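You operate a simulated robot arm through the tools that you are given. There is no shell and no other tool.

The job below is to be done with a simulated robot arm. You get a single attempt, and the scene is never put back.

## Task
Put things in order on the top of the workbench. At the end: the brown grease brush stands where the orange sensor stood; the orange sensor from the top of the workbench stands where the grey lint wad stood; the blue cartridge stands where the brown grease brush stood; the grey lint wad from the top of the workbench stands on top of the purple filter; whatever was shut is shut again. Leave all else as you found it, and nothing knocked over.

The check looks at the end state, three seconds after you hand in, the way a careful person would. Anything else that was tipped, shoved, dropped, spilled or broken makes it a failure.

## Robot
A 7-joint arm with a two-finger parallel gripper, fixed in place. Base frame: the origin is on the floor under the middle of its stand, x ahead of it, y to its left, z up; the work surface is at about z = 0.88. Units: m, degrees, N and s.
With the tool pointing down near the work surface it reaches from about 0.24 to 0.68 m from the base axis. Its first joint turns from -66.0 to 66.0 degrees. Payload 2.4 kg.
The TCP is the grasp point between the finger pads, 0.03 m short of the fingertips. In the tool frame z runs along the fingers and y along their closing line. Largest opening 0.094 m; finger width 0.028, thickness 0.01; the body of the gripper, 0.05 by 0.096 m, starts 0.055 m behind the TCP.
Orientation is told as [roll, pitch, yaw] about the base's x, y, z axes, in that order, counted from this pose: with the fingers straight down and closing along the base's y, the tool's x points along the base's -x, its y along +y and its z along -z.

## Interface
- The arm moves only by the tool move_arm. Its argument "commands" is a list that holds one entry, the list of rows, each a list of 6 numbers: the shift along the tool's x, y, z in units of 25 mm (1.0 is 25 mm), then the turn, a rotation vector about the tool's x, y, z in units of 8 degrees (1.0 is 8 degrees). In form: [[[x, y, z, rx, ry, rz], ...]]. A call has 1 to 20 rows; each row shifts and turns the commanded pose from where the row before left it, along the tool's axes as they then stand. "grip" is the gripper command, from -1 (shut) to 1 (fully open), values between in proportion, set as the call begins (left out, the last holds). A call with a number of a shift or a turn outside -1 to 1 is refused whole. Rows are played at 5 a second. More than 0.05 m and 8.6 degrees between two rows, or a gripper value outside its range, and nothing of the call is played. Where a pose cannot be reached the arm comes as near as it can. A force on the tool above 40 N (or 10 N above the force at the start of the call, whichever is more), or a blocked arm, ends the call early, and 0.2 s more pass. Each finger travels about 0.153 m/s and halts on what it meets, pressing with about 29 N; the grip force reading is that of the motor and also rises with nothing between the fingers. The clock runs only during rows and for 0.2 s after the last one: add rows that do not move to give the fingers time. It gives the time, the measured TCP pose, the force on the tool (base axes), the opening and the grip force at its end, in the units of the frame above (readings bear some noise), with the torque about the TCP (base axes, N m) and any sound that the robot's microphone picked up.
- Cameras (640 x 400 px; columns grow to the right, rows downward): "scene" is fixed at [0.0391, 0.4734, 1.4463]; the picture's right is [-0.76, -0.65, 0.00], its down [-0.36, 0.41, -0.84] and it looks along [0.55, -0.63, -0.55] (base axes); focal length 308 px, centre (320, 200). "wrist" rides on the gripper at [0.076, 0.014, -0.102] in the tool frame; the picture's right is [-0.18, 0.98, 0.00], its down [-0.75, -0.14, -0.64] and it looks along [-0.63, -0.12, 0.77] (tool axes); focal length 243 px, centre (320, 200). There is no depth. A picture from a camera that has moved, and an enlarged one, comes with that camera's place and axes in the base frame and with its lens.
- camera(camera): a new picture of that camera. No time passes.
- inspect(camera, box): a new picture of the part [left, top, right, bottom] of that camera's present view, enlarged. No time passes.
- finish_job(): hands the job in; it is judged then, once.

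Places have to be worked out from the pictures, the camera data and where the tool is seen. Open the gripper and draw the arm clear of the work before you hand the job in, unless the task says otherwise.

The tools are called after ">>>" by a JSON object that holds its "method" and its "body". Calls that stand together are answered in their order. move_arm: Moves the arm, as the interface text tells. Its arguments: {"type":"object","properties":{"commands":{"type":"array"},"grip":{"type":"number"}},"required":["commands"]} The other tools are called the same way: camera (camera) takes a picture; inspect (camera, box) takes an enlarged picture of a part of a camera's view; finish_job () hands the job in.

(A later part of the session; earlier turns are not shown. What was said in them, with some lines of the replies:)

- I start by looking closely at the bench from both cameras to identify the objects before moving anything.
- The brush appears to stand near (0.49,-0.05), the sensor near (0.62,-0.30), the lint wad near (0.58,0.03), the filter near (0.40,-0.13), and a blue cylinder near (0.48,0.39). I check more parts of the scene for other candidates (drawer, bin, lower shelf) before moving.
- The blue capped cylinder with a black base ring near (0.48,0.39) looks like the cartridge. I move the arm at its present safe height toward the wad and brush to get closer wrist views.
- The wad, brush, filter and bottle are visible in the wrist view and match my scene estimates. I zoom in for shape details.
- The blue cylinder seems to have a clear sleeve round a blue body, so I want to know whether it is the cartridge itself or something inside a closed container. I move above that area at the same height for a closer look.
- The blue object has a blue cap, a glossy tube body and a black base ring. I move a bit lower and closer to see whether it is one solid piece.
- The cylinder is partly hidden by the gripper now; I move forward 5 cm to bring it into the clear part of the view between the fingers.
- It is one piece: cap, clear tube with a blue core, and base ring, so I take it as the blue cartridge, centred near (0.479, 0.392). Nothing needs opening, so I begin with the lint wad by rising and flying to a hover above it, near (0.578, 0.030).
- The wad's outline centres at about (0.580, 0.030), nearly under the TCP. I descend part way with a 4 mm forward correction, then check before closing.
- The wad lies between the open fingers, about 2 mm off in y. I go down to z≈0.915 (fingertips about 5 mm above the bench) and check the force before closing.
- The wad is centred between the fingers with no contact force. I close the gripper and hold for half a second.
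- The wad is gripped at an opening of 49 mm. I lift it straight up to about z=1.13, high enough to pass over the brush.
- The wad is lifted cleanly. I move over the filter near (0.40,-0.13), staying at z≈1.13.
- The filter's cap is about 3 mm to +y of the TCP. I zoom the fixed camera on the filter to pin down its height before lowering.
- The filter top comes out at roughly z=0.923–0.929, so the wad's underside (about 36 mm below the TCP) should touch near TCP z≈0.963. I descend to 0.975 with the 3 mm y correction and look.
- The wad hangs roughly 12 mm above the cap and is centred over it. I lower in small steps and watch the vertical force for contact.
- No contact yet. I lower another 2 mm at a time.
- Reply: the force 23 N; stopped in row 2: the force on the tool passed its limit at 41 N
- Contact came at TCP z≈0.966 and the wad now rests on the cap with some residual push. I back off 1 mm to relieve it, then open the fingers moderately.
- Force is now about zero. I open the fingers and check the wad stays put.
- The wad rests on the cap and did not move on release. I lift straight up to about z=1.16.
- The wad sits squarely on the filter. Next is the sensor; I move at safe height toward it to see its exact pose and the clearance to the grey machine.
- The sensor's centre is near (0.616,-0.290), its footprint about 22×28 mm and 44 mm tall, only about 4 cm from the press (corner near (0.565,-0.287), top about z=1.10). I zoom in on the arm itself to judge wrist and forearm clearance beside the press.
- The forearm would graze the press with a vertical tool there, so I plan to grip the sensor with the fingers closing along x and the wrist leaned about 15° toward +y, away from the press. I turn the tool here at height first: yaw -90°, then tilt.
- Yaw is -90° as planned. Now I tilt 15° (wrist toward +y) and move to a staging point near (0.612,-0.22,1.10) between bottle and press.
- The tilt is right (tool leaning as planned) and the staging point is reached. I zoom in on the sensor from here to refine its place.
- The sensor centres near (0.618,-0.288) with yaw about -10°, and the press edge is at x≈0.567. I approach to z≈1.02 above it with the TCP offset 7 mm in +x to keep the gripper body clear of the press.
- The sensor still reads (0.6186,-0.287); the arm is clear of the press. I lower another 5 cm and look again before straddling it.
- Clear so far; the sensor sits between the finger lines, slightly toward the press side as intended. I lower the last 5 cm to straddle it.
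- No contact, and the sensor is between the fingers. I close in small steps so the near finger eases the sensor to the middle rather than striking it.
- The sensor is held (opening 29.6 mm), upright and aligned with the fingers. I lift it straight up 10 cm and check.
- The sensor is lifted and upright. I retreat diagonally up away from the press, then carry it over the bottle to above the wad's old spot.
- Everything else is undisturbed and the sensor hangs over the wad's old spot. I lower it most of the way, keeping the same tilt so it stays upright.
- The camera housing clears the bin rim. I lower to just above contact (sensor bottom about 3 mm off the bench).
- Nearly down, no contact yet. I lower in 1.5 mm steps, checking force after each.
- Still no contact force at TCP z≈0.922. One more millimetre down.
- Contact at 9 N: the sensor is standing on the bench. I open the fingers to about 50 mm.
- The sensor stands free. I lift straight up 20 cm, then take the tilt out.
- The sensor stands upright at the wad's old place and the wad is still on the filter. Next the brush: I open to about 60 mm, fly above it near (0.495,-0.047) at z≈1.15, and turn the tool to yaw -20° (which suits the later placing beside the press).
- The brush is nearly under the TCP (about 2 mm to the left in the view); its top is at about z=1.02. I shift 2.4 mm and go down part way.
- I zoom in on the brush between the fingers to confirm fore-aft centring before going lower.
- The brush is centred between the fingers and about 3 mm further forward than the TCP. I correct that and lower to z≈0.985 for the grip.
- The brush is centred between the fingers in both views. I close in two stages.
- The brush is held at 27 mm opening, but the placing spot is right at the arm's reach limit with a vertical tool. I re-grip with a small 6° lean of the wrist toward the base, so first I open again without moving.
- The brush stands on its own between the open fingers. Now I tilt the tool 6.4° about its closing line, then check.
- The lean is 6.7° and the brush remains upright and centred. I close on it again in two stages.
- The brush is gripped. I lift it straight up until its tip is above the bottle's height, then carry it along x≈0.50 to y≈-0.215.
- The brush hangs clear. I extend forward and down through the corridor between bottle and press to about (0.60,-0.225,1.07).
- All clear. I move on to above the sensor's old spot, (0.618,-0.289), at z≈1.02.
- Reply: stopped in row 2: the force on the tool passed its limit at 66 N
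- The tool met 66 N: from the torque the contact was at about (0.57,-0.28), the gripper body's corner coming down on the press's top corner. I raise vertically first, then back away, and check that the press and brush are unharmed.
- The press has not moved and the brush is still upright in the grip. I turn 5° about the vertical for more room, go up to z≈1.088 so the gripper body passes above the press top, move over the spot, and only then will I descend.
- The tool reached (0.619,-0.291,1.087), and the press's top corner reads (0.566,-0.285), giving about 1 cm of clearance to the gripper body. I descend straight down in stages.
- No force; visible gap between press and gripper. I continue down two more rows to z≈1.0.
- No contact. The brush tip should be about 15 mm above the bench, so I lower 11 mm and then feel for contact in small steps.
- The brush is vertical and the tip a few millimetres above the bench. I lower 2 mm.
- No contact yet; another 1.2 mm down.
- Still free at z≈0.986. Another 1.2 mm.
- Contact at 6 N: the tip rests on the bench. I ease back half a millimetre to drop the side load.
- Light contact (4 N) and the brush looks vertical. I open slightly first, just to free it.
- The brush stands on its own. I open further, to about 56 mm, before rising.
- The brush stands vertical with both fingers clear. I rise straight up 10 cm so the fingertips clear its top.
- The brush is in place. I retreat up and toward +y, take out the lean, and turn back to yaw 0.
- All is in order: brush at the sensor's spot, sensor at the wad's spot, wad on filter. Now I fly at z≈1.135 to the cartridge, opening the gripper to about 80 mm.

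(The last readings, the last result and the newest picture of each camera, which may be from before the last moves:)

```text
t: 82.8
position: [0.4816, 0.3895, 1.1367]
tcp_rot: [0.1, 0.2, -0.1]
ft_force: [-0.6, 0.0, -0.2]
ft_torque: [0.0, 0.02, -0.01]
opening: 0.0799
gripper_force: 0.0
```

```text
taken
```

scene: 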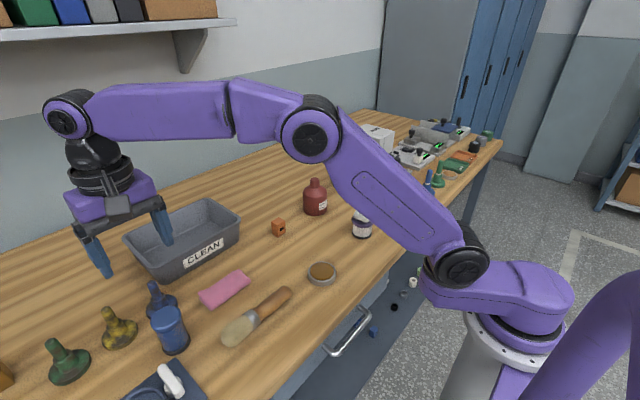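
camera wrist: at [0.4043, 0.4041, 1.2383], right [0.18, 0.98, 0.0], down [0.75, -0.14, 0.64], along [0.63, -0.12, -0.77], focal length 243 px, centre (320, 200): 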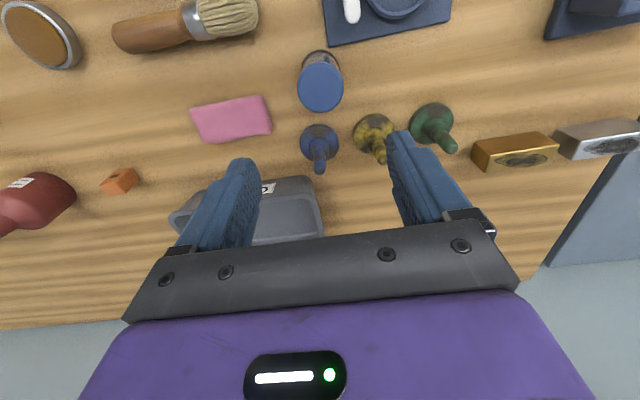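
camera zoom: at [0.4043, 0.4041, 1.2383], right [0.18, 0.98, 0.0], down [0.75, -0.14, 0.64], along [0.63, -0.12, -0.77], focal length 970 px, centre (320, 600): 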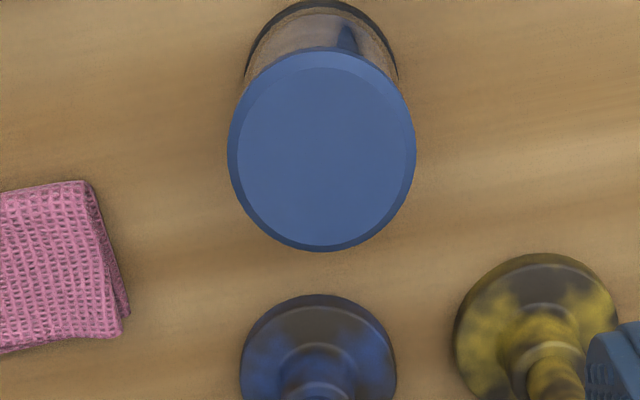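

From this steep view the body under the blue cap looks see-through, so I want to be sure what this object is before gripping. I move back and lower to get a close side view.

>>> {"method": "move_arm", "body": {"commands": [[[0.95, 0.133, 0, 0, 0, 0], [0.95, 0.133, 0, 0, 0, 0], [0.95, 0.133, 0, 0, 0, 0], [0, 0, 0.9, 0, 0, 0], [0, 0, 0.9, 0, 0, 0], [0, 0, 0.9, 0, 0, 0], [0, 0, 0.9, 0, 0, 0], [0, 0, 0.9, 0, 0, 0], [0, 0, 0.6, 0, 0, 0], [0, 0, 0, 0, 0, 0]]]}}

>>> {"method": "camera", "body": {"camera": "wrist"}}

>>> {"method": "inspect", "body": {"camera": "wrist", "box": [260, 110, 388, 190]}}

>>> {"method": "inspect", "body": {"camera": "scene", "box": [135, 295, 215, 360]}}

```text
t: 85.0
position: [0.4065, 0.4013, 1.008]
tcp_rot: [0.1, 0.0, 0.0]
ft_force: [-0.5, 0.7, -0.3]
ft_torque: [0.01, -0.04, -0.04]
opening: 0.0799
gripper_force: 0.0
```

```text
taken
camera wrist: at [0.3303, 0.4154, 1.1105], right [0.18, 0.98, 0.0], down [0.75, -0.14, 0.64], along [0.63, -0.12, -0.77], focal length 243 px, centre (320, 200)
```

wrist: 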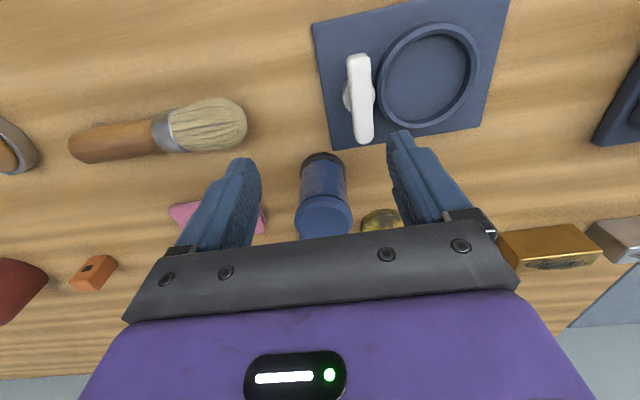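

```text
5.00 times, centred on (324, 150) of wrist
camera zoom: at [0.3303, 0.4154, 1.1105], right [0.18, 0.98, 0.0], down [0.75, -0.14, 0.64], along [0.63, -0.12, -0.77], focal length 1213 px, centre (300, 450)
```

zoom: 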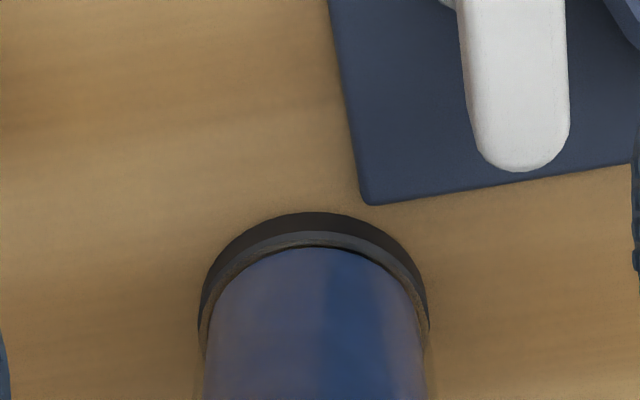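

```text
6.15 times, centred on (175, 328) of scene
camera zoom: at [0.0391, 0.4734, 1.4463], right [-0.76, -0.65, 0.0], down [-0.36, 0.41, -0.84], along [0.55, -0.63, -0.55], focal length 1897 px, centre (1212, -585)
```

zoom: 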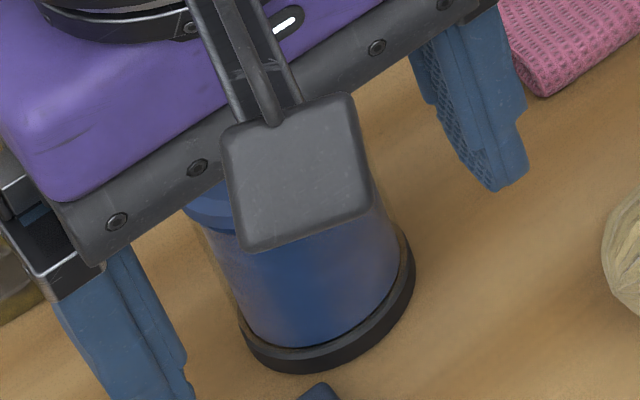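

It is a single cartridge: blue core in a clear sleeve, cap and base ring, centred near (0.479,0.391). I move over it, fingers straddling along y.

>>> {"method": "move_arm", "body": {"commands": [[[-0.967, -0.137, 0, 0, 0, 0], [-0.967, -0.137, 0, 0, 0, 0], [-0.967, -0.137, 0, 0, 0, 0], [0, 0, 0, 0, 0, 0]]]}}

>>> {"method": "camera", "body": {"camera": "wrist"}}

>>> {"method": "inspect", "body": {"camera": "scene", "box": [80, 230, 240, 370]}}

```text
t: 86.0
position: [0.4816, 0.3914, 1.0087]
tcp_rot: [0.1, 0.1, 0.0]
ft_force: [0.1, 0.7, 0.3]
ft_torque: [0.03, -0.02, 0.0]
opening: 0.0799
gripper_force: 0.1
```

```text
taken
camera wrist: at [0.4048, 0.4048, 1.1107], right [0.18, 0.98, 0.0], down [0.75, -0.14, 0.64], along [0.63, -0.12, -0.77], focal length 243 px, centre (320, 200)
```

wrist: 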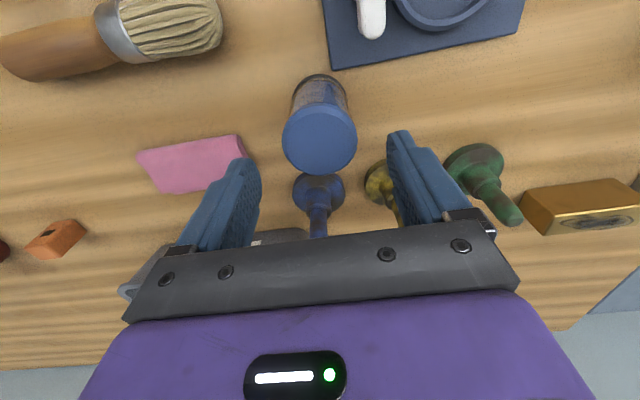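

```text
2.86 times, centred on (160, 300) of scene
camera zoom: at [0.0392, 0.4734, 1.4463], right [-0.76, -0.65, 0.0], down [-0.36, 0.41, -0.84], along [0.55, -0.63, -0.55], focal length 881 px, centre (777, -86)
```

zoom: 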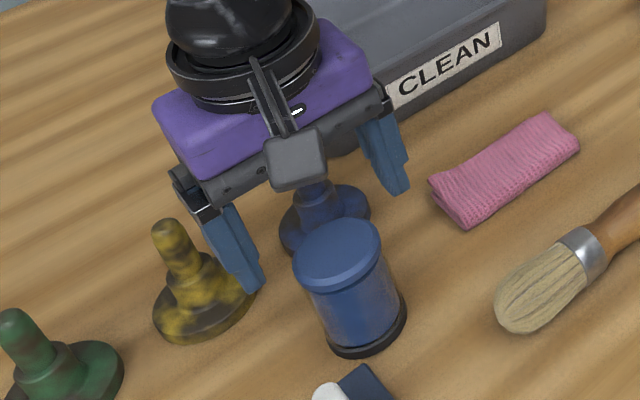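

The cartridge is centred between the fingers laterally. I shift 2 mm toward the robot and descend to z≈0.95, then check.

>>> {"method": "move_arm", "body": {"commands": [[[0.08, 0, 0.6, 0, 0, 0], [0, 0, 0.9, 0, 0, 0], [0, 0, 0.85, 0, 0, 0], [0, 0, 0, 0, 0, 0]]]}}

>>> {"method": "camera", "body": {"camera": "wrist"}}

>>> {"method": "inspect", "body": {"camera": "scene", "box": [80, 250, 240, 390]}}

```text
t: 87.0
position: [0.4792, 0.3894, 0.9489]
tcp_rot: [0.1, 0.0, 0.0]
ft_force: [-0.3, -0.3, 0.1]
ft_torque: [-0.02, 0.03, -0.01]
opening: 0.0802
gripper_force: 0.1
```

```text
taken
camera wrist: at [0.4029, 0.4041, 1.0513], right [0.18, 0.98, 0.0], down [0.75, -0.14, 0.64], along [0.63, -0.12, -0.77], focal length 243 px, centre (320, 200)
```

wrist: 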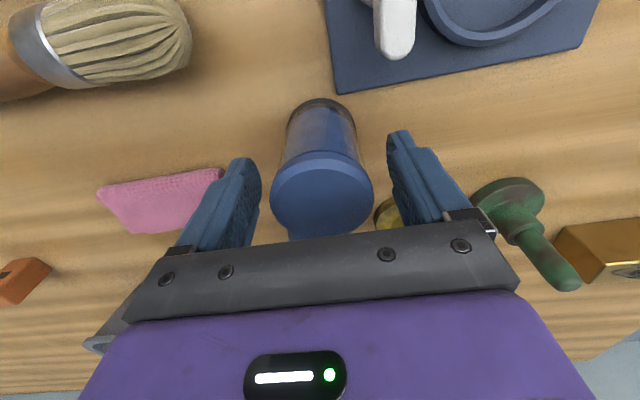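

```text
2.86 times, centred on (160, 320) of scene
camera zoom: at [0.0391, 0.4734, 1.4463], right [-0.76, -0.65, 0.0], down [-0.36, 0.41, -0.84], along [0.55, -0.63, -0.55], focal length 881 px, centre (777, -143)
```

zoom: 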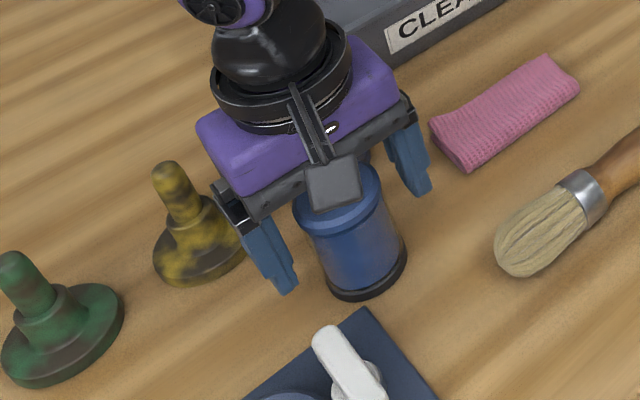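

Base edge and columns show the cartridge centred on the TCP. I lower to z≈0.927.

>>> {"method": "move_arm", "body": {"commands": [[[0, 0, 0.45, 0, 0, 0], [0, 0, 0.43, 0, 0, 0], [0, 0, 0, 0, 0, 0]]]}}

>>> {"method": "camera", "body": {"camera": "wrist"}}

>>> {"method": "inspect", "body": {"camera": "scene", "box": [80, 250, 240, 390]}}

```text
t: 87.8
position: [0.4793, 0.3886, 0.9272]
tcp_rot: [0.1, 0.1, -0.1]
ft_force: [0.2, 0.3, 0.4]
ft_torque: [-0.01, 0.0, 0.02]
opening: 0.0799
gripper_force: 0.0
```

```text
taken
camera wrist: at [0.4025, 0.4041, 1.0299], right [0.18, 0.98, 0.0], down [0.75, -0.14, 0.64], along [0.63, -0.12, -0.77], focal length 243 px, centre (320, 200)
```

wrist: 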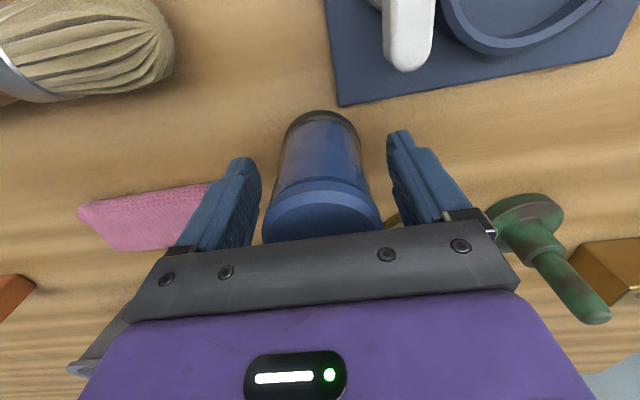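

```text
2.86 times, centred on (160, 320) of scene
camera zoom: at [0.0391, 0.4734, 1.4463], right [-0.76, -0.65, 0.0], down [-0.36, 0.41, -0.84], along [0.55, -0.63, -0.55], focal length 881 px, centre (777, -143)
```

zoom: 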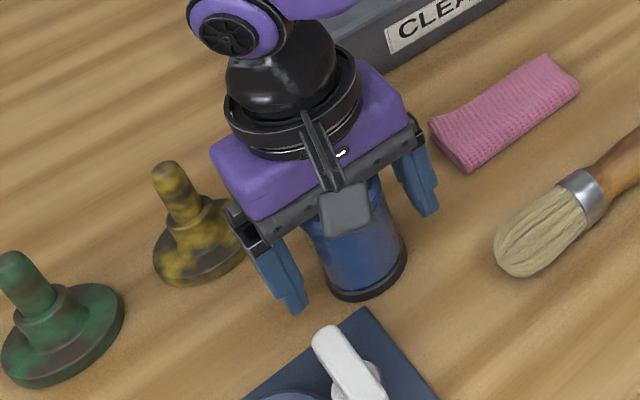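

Fingers straddle the cartridge with no contact. I close gently in two stages.

>>> {"method": "move_arm", "body": {"commands": [[[0, 0, 0, 0, 0, 0]]], "grip": 0.2}}

>>> {"method": "move_arm", "body": {"commands": [[[0, 0, 0, 0, 0, 0], [0, 0, 0, 0, 0, 0], [0, 0, 0, 0, 0, 0]]], "grip": -0.3}}

>>> {"method": "camera", "body": {"camera": "wrist"}}

>>> {"method": "inspect", "body": {"camera": "scene", "box": [80, 250, 240, 390]}}

```text
t: 88.2
position: [0.4791, 0.389, 0.928]
tcp_rot: [0.2, 0.2, 0.0]
ft_force: [-0.1, 0.4, -0.1]
ft_torque: [0.05, 0.01, 0.0]
opening: 0.0561
gripper_force: 0.0
```

```text
t: 89.0
position: [0.4783, 0.3895, 0.9266]
tcp_rot: [0.1, 0.0, 0.0]
ft_force: [1.0, 1.3, 0.3]
ft_torque: [0.01, 0.01, 0.01]
opening: 0.0497
gripper_force: 28.6
```

```text
taken
camera wrist: at [0.4025, 0.4042, 1.0301], right [0.18, 0.98, 0.0], down [0.75, -0.14, 0.64], along [0.63, -0.12, -0.77], focal length 243 px, centre (320, 200)
```

wrist: 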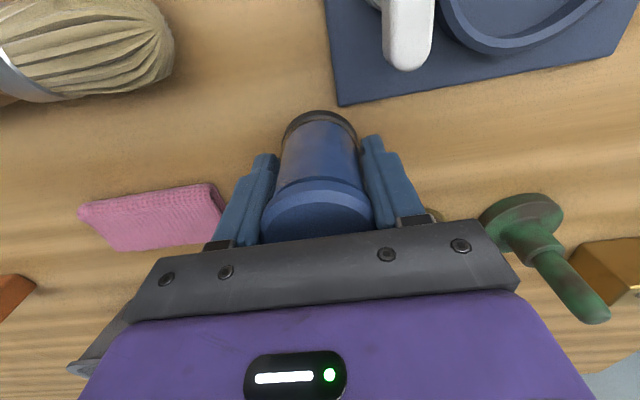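

```text
2.86 times, centred on (160, 320) of scene
camera zoom: at [0.0391, 0.4734, 1.4463], right [-0.76, -0.65, 0.0], down [-0.36, 0.41, -0.84], along [0.55, -0.63, -0.55], focal length 881 px, centre (777, -143)
```

zoom: 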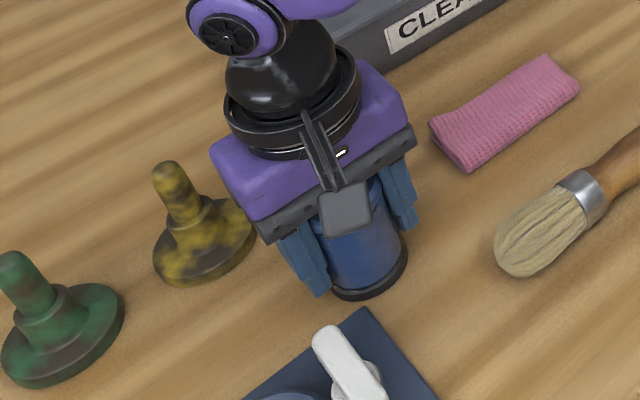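

The cartridge is held at 49.7 mm opening. I lift it a few centimetres first and check it comes up whole.

>>> {"method": "move_arm", "body": {"commands": [[[0, 0, -0.5, 0, 0, 0], [0, 0, -0.9, 0, 0, 0], [0, 0, -0.9, 0, 0, 0], [0, 0, 0, 0, 0, 0]]]}}

>>> {"method": "inspect", "body": {"camera": "scene", "box": [80, 250, 240, 390]}}

>>> {"method": "inspect", "body": {"camera": "wrist", "box": [220, 90, 420, 240]}}

```text
t: 90.0
position: [0.4795, 0.3884, 0.985]
tcp_rot: [0.1, -0.1, 0.0]
ft_force: [0.5, -0.2, -1.1]
ft_torque: [0.03, 0.0, 0.03]
opening: 0.0496
gripper_force: 28.9
```

```text
2.86 times, centred on (160, 320) of scene
camera zoom: at [0.0392, 0.4734, 1.4463], right [-0.76, -0.65, 0.0], down [-0.36, 0.41, -0.84], along [0.55, -0.63, -0.55], focal length 881 px, centre (777, -143)
```

zoom: 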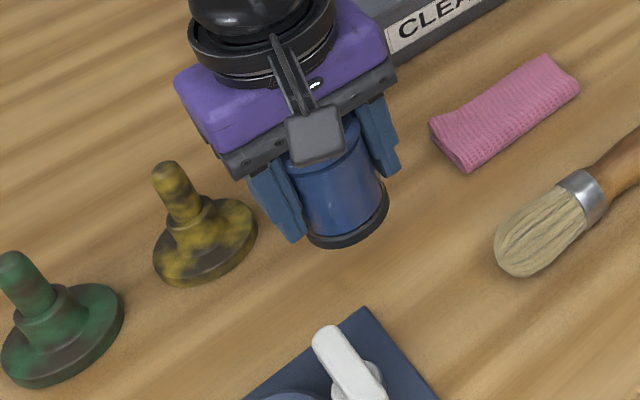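

```text
2.67 times, centred on (320, 165) of wrist
camera zoom: at [0.4025, 0.4033, 1.0872], right [0.18, 0.98, 0.0], down [0.75, -0.14, 0.64], along [0.63, -0.12, -0.77], focal length 647 px, centre (320, 293)
```

zoom: 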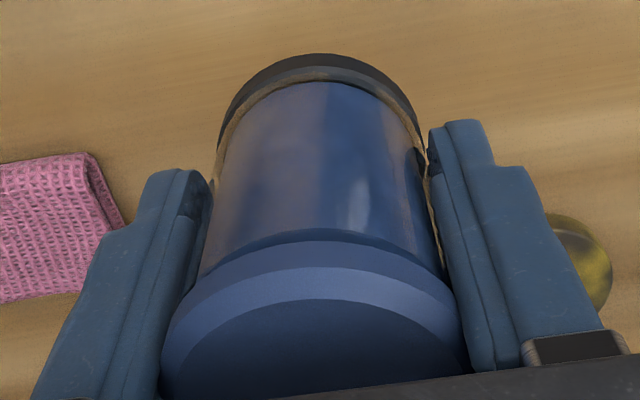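

It came up in one piece. I lift to z≈1.08 and carry it to above the brush's old spot, (0.498,-0.048).

>>> {"method": "move_arm", "body": {"commands": [[[0, 0, -0.95, 0, 0, 0], [0, 0, -0.95, 0, 0, 0], [0, 0, -0.95, 0, 0, 0], [0, 0, -0.95, 0, 0, 0], [-0.0422, -0.971, 0, 0, 0, 0], [-0.0422, -0.971, 0, 0, 0, 0], [-0.0422, -0.971, 0, 0, 0, 0], [-0.0422, -0.971, 0, 0, 0, 0], [-0.0422, -0.971, 0, 0, 0, 0], [-0.0422, -0.971, 0, 0, 0, 0], [-0.0422, -0.971, 0, 0, 0, 0], [-0.0422, -0.971, 0, 0, 0, 0], [-0.0422, -0.971, 0, 0, 0, 0], [-0.0422, -0.971, 0, 0, 0, 0], [-0.0422, -0.971, 0, 0, 0, 0], [-0.0422, -0.971, 0, 0, 0, 0], [-0.0422, -0.971, 0, 0, 0, 0], [-0.0422, -0.971, 0, 0, 0, 0], [-0.0422, -0.971, 0, 0, 0, 0], [-0.0422, -0.971, 0, 0, 0, 0]]]}}

>>> {"method": "move_arm", "body": {"commands": [[[-0.0422, -0.971, 0, 0, 0, 0], [-0.0422, -0.971, 0, 0, 0, 0], [0, 0, 0, 0, 0, 0]]]}}

>>> {"method": "camera", "body": {"camera": "wrist"}}

>>> {"method": "camera", "body": {"camera": "scene"}}

```text
t: 94.2
position: [0.4976, -0.0002, 1.0789]
tcp_rot: [0.1, 0.1, 0.1]
ft_force: [0.5, -0.7, -1.6]
ft_torque: [0.0, -0.01, 0.01]
opening: 0.0496
gripper_force: 28.9
```

```text
t: 95.0
position: [0.4986, -0.0471, 1.08]
tcp_rot: [0.0, 0.1, 0.0]
ft_force: [-0.1, -0.4, -1.5]
ft_torque: [0.0, -0.01, 0.01]
opening: 0.0499
gripper_force: 28.8
```

```text
taken
camera wrist: at [0.4227, -0.0334, 1.1823], right [0.18, 0.98, 0.0], down [0.75, -0.14, 0.64], along [0.63, -0.12, -0.77], focal length 243 px, centre (320, 200)
```

wrist: 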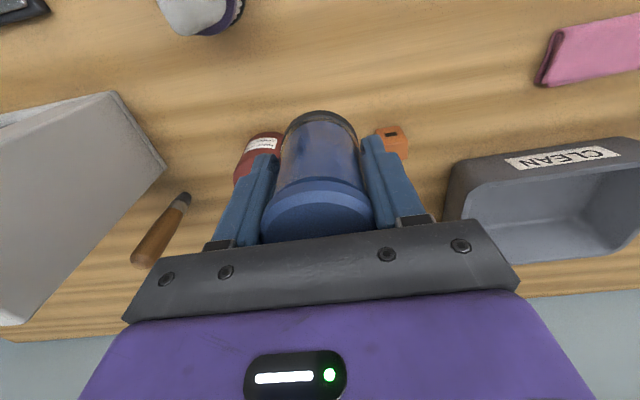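

```text
taken
```

scene: 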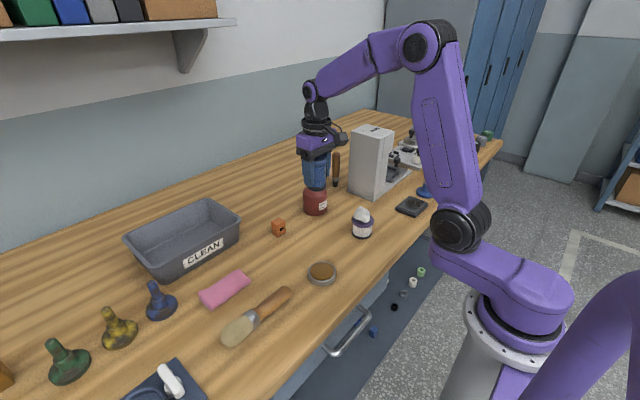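

The cartridge is over the brush's old spot. I lower it to about 7 mm above contact and check.

>>> {"method": "move_arm", "body": {"commands": [[[0, 0, 0.9, 0, 0, 0], [0, 0, 0.97, 0, 0, 0], [0, 0, 0.97, 0, 0, 0], [0, 0, 0.97, 0, 0, 0], [0, 0, 0.97, 0, 0, 0], [0, 0, 0.97, 0, 0, 0], [0, 0, 0, 0, 0, 0]]]}}

>>> {"method": "inspect", "body": {"camera": "scene", "box": [260, 150, 388, 250]}}

```text
t: 96.6
position: [0.4991, -0.0477, 0.935]
tcp_rot: [0.1, 0.1, 0.0]
ft_force: [0.2, 0.5, -0.2]
ft_torque: [0.01, 0.02, 0.03]
opening: 0.0498
gripper_force: 29.3
```

```text
4.00 times, centred on (324, 200) of scene
camera zoom: at [0.0392, 0.4734, 1.4463], right [-0.76, -0.65, 0.0], down [-0.36, 0.41, -0.84], along [0.55, -0.63, -0.55], focal length 1233 px, centre (304, 200)
```

zoom: 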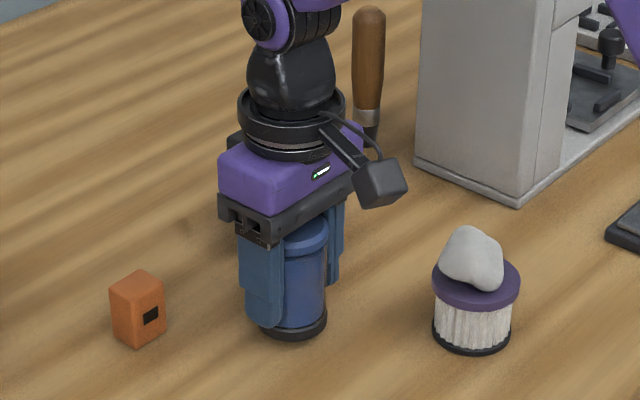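

Close to the bench. I lower 5 mm, then feel for contact.

>>> {"method": "move_arm", "body": {"commands": [[[0, 0, 0.1, 0, 0, 0], [0, 0, 0.1, 0, 0, 0], [0, 0, 0, 0, 0, 0]]]}}

```text
t: 97.4
position: [0.4994, -0.048, 0.9301]
tcp_rot: [0.1, 0.1, 0.1]
ft_force: [0.2, -0.8, -1.5]
ft_torque: [-0.02, 0.01, 0.0]
opening: 0.0496
gripper_force: 28.9
```

No contact at z≈0.930. I go down another 2 mm.

>>> {"method": "move_arm", "body": {"commands": [[[0, 0, 0.08, 0, 0, 0], [0, 0, 0, 0, 0, 0]]]}}

```text
t: 98.0
position: [0.4994, -0.0483, 0.9282]
tcp_rot: [0.1, 0.1, 0.0]
ft_force: [0.4, 0.3, -1.6]
ft_torque: [-0.02, 0.03, -0.03]
opening: 0.0496
gripper_force: 29.1
```

Still hanging free (-1.6 N weight). Another 1 mm down.

>>> {"method": "move_arm", "body": {"commands": [[[0, 0, 0.04, 0, 0, 0], [0, 0, 0, 0, 0, 0]]]}}

```text
t: 98.6
position: [0.4987, -0.0474, 0.9285]
tcp_rot: [0.1, 0.1, 0.0]
ft_force: [0.1, 0.5, -2.6]
ft_torque: [-0.01, 0.01, 0.01]
opening: 0.0497
gripper_force: 28.9
```

No contact yet; one more millimetre.

>>> {"method": "move_arm", "body": {"commands": [[[0, 0, 0.04, 0, 0, 0], [0, 0, 0, 0, 0, 0]]]}}

```text
t: 99.2
position: [0.499, -0.048, 0.9283]
tcp_rot: [0.1, -0.1, 0.0]
ft_force: [0.1, -2.2, 5.5]
ft_torque: [-0.1, 0.14, 0.0]
opening: 0.0496
gripper_force: 28.5
```

The force turned to +5.5 N: the cartridge rests on the bench. I open the fingers to about 70 mm.

>>> {"method": "move_arm", "body": {"commands": [[[0, 0, 0, 0, 0, 0], [0, 0, 0, 0, 0, 0], [0, 0, 0, 0, 0, 0]]], "grip": 0.5}}

>>> {"method": "inspect", "body": {"camera": "scene", "box": [260, 150, 388, 250]}}

>>> {"method": "camera", "body": {"camera": "wrist"}}

```text
t: 100.0
position: [0.4987, -0.0476, 0.9273]
tcp_rot: [0.1, 0.2, 0.0]
ft_force: [0.4, -0.3, 0.0]
ft_torque: [0.01, 0.04, -0.01]
opening: 0.0706
gripper_force: 0.0
```

```text
4.00 times, centred on (324, 200) of scene
camera zoom: at [0.0391, 0.4734, 1.4463], right [-0.76, -0.65, 0.0], down [-0.36, 0.41, -0.84], along [0.55, -0.63, -0.55], focal length 1233 px, centre (304, 200)
```

zoom: 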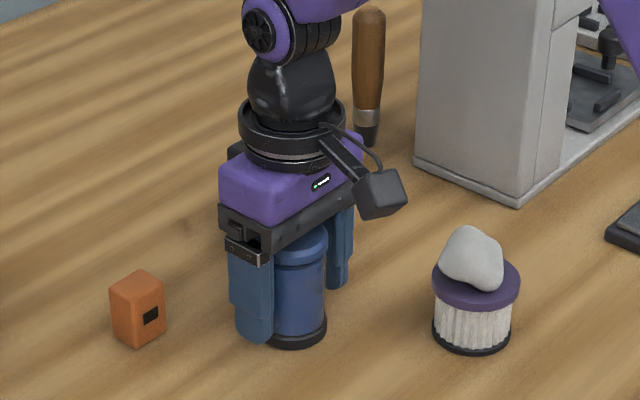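

```text
taken
camera wrist: at [0.4221, -0.0329, 1.0298], right [0.18, 0.98, 0.0], down [0.75, -0.14, 0.64], along [0.63, -0.12, -0.77], focal length 243 px, centre (320, 200)
```

wrist: 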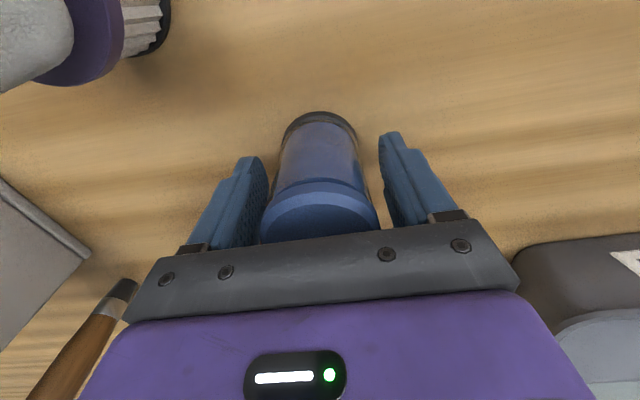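

The cartridge stands free. I lift straight up and then check the whole bench.

>>> {"method": "move_arm", "body": {"commands": [[[0, 0, -0.4, 0, 0, 0], [0, 0, -0.9, 0, 0, 0], [0, 0, -1, 0, 0, 0], [0, 0, -1, 0, 0, 0], [0, 0, -1, 0, 0, 0], [0, 0, -1, 0, 0, 0], [0, 0, -1, 0, 0, 0], [0, 0, -1, 0, 0, 0], [0, 0, -1, 0, 0, 0], [0, 0, 0, 0, 0, 0]]]}}

>>> {"method": "camera", "body": {"camera": "scene"}}

>>> {"method": "inspect", "body": {"camera": "scene", "box": [250, 140, 410, 250]}}

>>> {"method": "camera", "body": {"camera": "wrist"}}

```text
t: 102.2
position: [0.4988, -0.0488, 1.1358]
tcp_rot: [0.0, 0.1, -0.1]
ft_force: [0.1, 0.3, -0.2]
ft_torque: [0.0, -0.02, -0.01]
opening: 0.0706
gripper_force: 0.0
```

```text
taken
```

scene: 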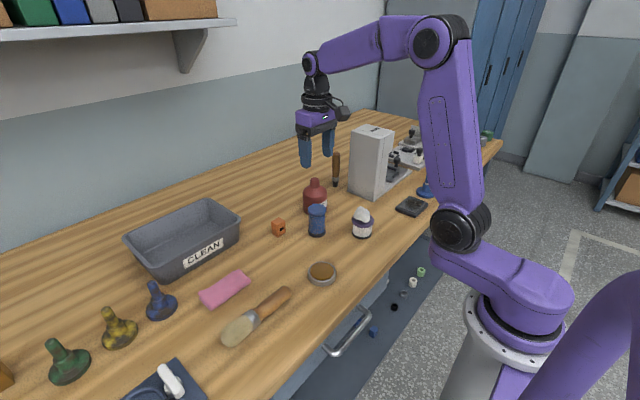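

```text
3.64 times, centred on (330, 195) of scene
camera zoom: at [0.0391, 0.4734, 1.4463], right [-0.76, -0.65, 0.0], down [-0.36, 0.41, -0.84], along [0.55, -0.63, -0.55], focal length 1121 px, centre (284, 218)
```

zoom: 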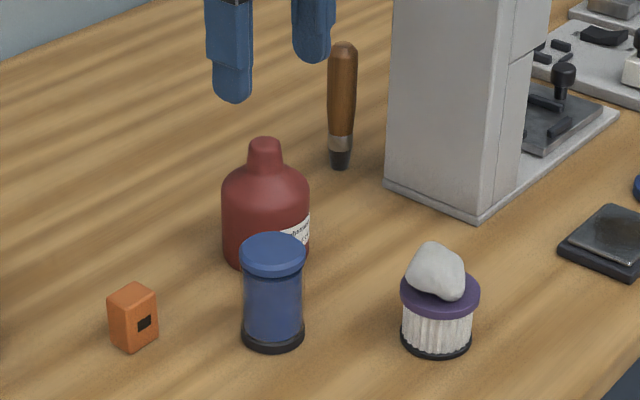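

```text
taken
camera wrist: at [0.4224, -0.0343, 1.2373], right [0.18, 0.98, 0.0], down [0.75, -0.14, 0.64], along [0.63, -0.12, -0.77], focal length 243 px, centre (320, 200)
```

wrist: 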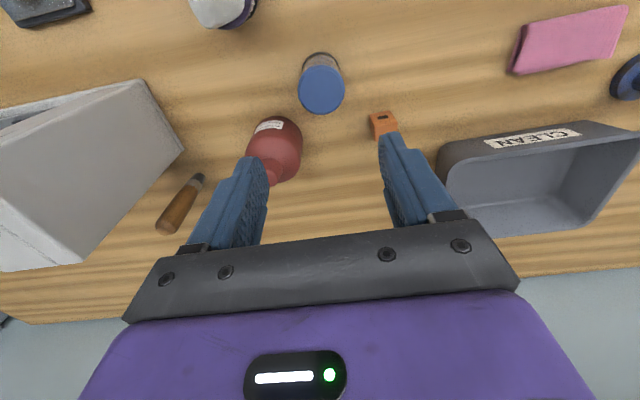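

All four items stand where asked and nothing else has moved. I open the gripper fully and draw the arm back to about its starting pose, high above the bench.

>>> {"method": "move_arm", "body": {"commands": [[[0, 0, -0.84, 0, 0, 0], [0, 0, -0.84, 0, 0, 0], [0.872, -0.944, 0, 0, 0, 0], [0.872, -0.944, 0, 0, 0, 0], [0.872, -0.944, 0, 0, 0, 0], [0.872, -0.944, 0, 0, 0, 0], [0.872, -0.944, 0, 0, 0, 0], [0, 0, 0, 0, 0, 0], [0, 0, 0, 0, 0, 0]]], "grip": 1}}

>>> {"method": "camera", "body": {"camera": "scene"}}

>>> {"method": "inspect", "body": {"camera": "scene", "box": [250, 140, 410, 250]}}

>>> {"method": "inspect", "body": {"camera": "scene", "box": [0, 260, 224, 400]}}

>>> {"method": "inspect", "body": {"camera": "scene", "box": [340, 100, 500, 200]}}

```text
t: 104.2
position: [0.3908, -0.1675, 1.1787]
tcp_rot: [0.0, 0.1, 0.0]
ft_force: [0.0, -0.2, 0.1]
ft_torque: [0.0, 0.03, 0.0]
opening: 0.094
gripper_force: 0.0
```

```text
taken
```

scene: 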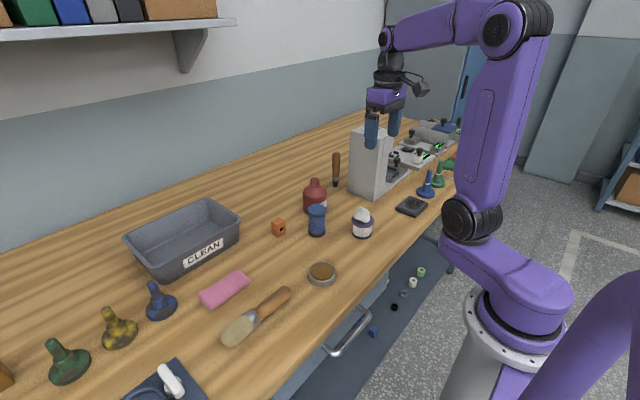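

```text
3.64 times, centred on (330, 195) of scene
camera zoom: at [0.0391, 0.4734, 1.4463], right [-0.76, -0.65, 0.0], down [-0.36, 0.41, -0.84], along [0.55, -0.63, -0.55], focal length 1121 px, centre (284, 218)
```

zoom: 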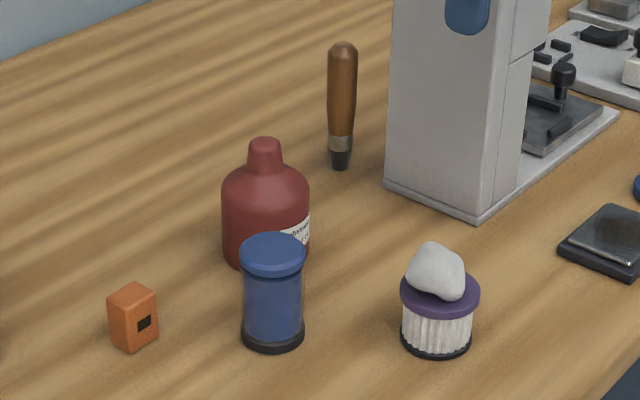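

```text
2.86 times, centred on (112, 330) of scene
camera zoom: at [0.0391, 0.4734, 1.4463], right [-0.76, -0.65, 0.0], down [-0.36, 0.41, -0.84], along [0.55, -0.63, -0.55], focal length 881 px, centre (914, -171)
```

zoom: 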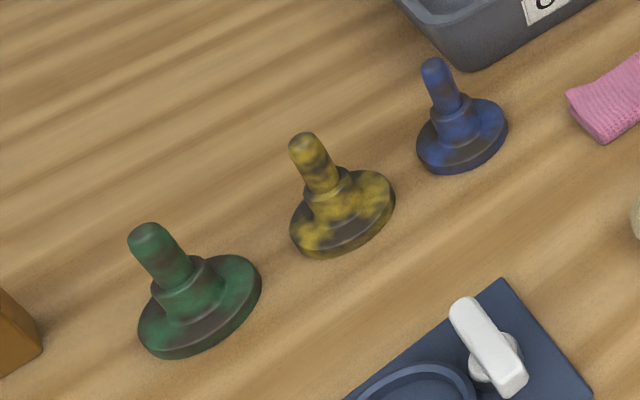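

```text
4.00 times, centred on (420, 150) of scene
camera zoom: at [0.0391, 0.4734, 1.4463], right [-0.76, -0.65, 0.0], down [-0.36, 0.41, -0.84], along [0.55, -0.63, -0.55], focal length 1233 px, centre (-80, 400)
```

zoom: 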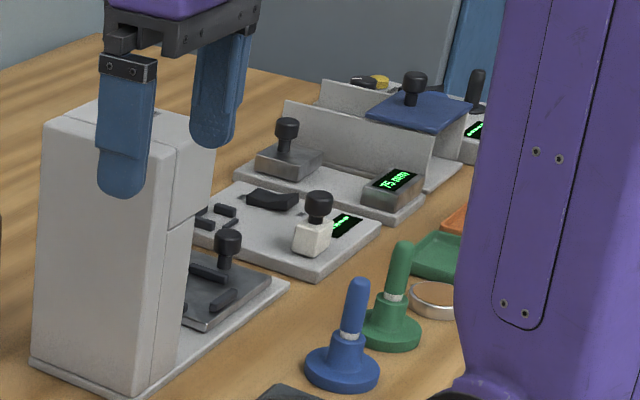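

The final pictures show the brush at the sensor's spot, the sensor at the wad's spot, the cartridge at the brush's spot and the wad on the purple filter. All are upright, and everything else is where it was. I opened nothing, so nothing needs shutting; the gripper is open and clear, and I hand in.

>>> {"method": "finish_job", "body": {}}

```text
The job is handed in.
```

I moved all four items to their places, and the final pictures show them there, upright and undisturbed. The job is handed in, but I have no result from the check yet.

- **Lint wad:** the grey lint wad stands on top of the purple filter.
- **Sensor:** the orange sensor stands where the lint wad stood. It is turned about 10° from its original heading, because the fingers squared it up when gripping.
- **Brush:** the brown grease brush stands where the orange sensor stood.
- **Cartridge:** the blue cartridge stands where the brush stood. I took it to be the blue-capped cylinder on the bench.

While carrying the brush, the gripper bumped the top corner of the grey press with about 66 N. I backed off at once. Before-and-after pictures show the press did not move, and the brush stayed upright in the grip.

I opened nothing, so there was nothing to shut again. The gripper is open and the arm is back near its starting pose, clear of the bench.
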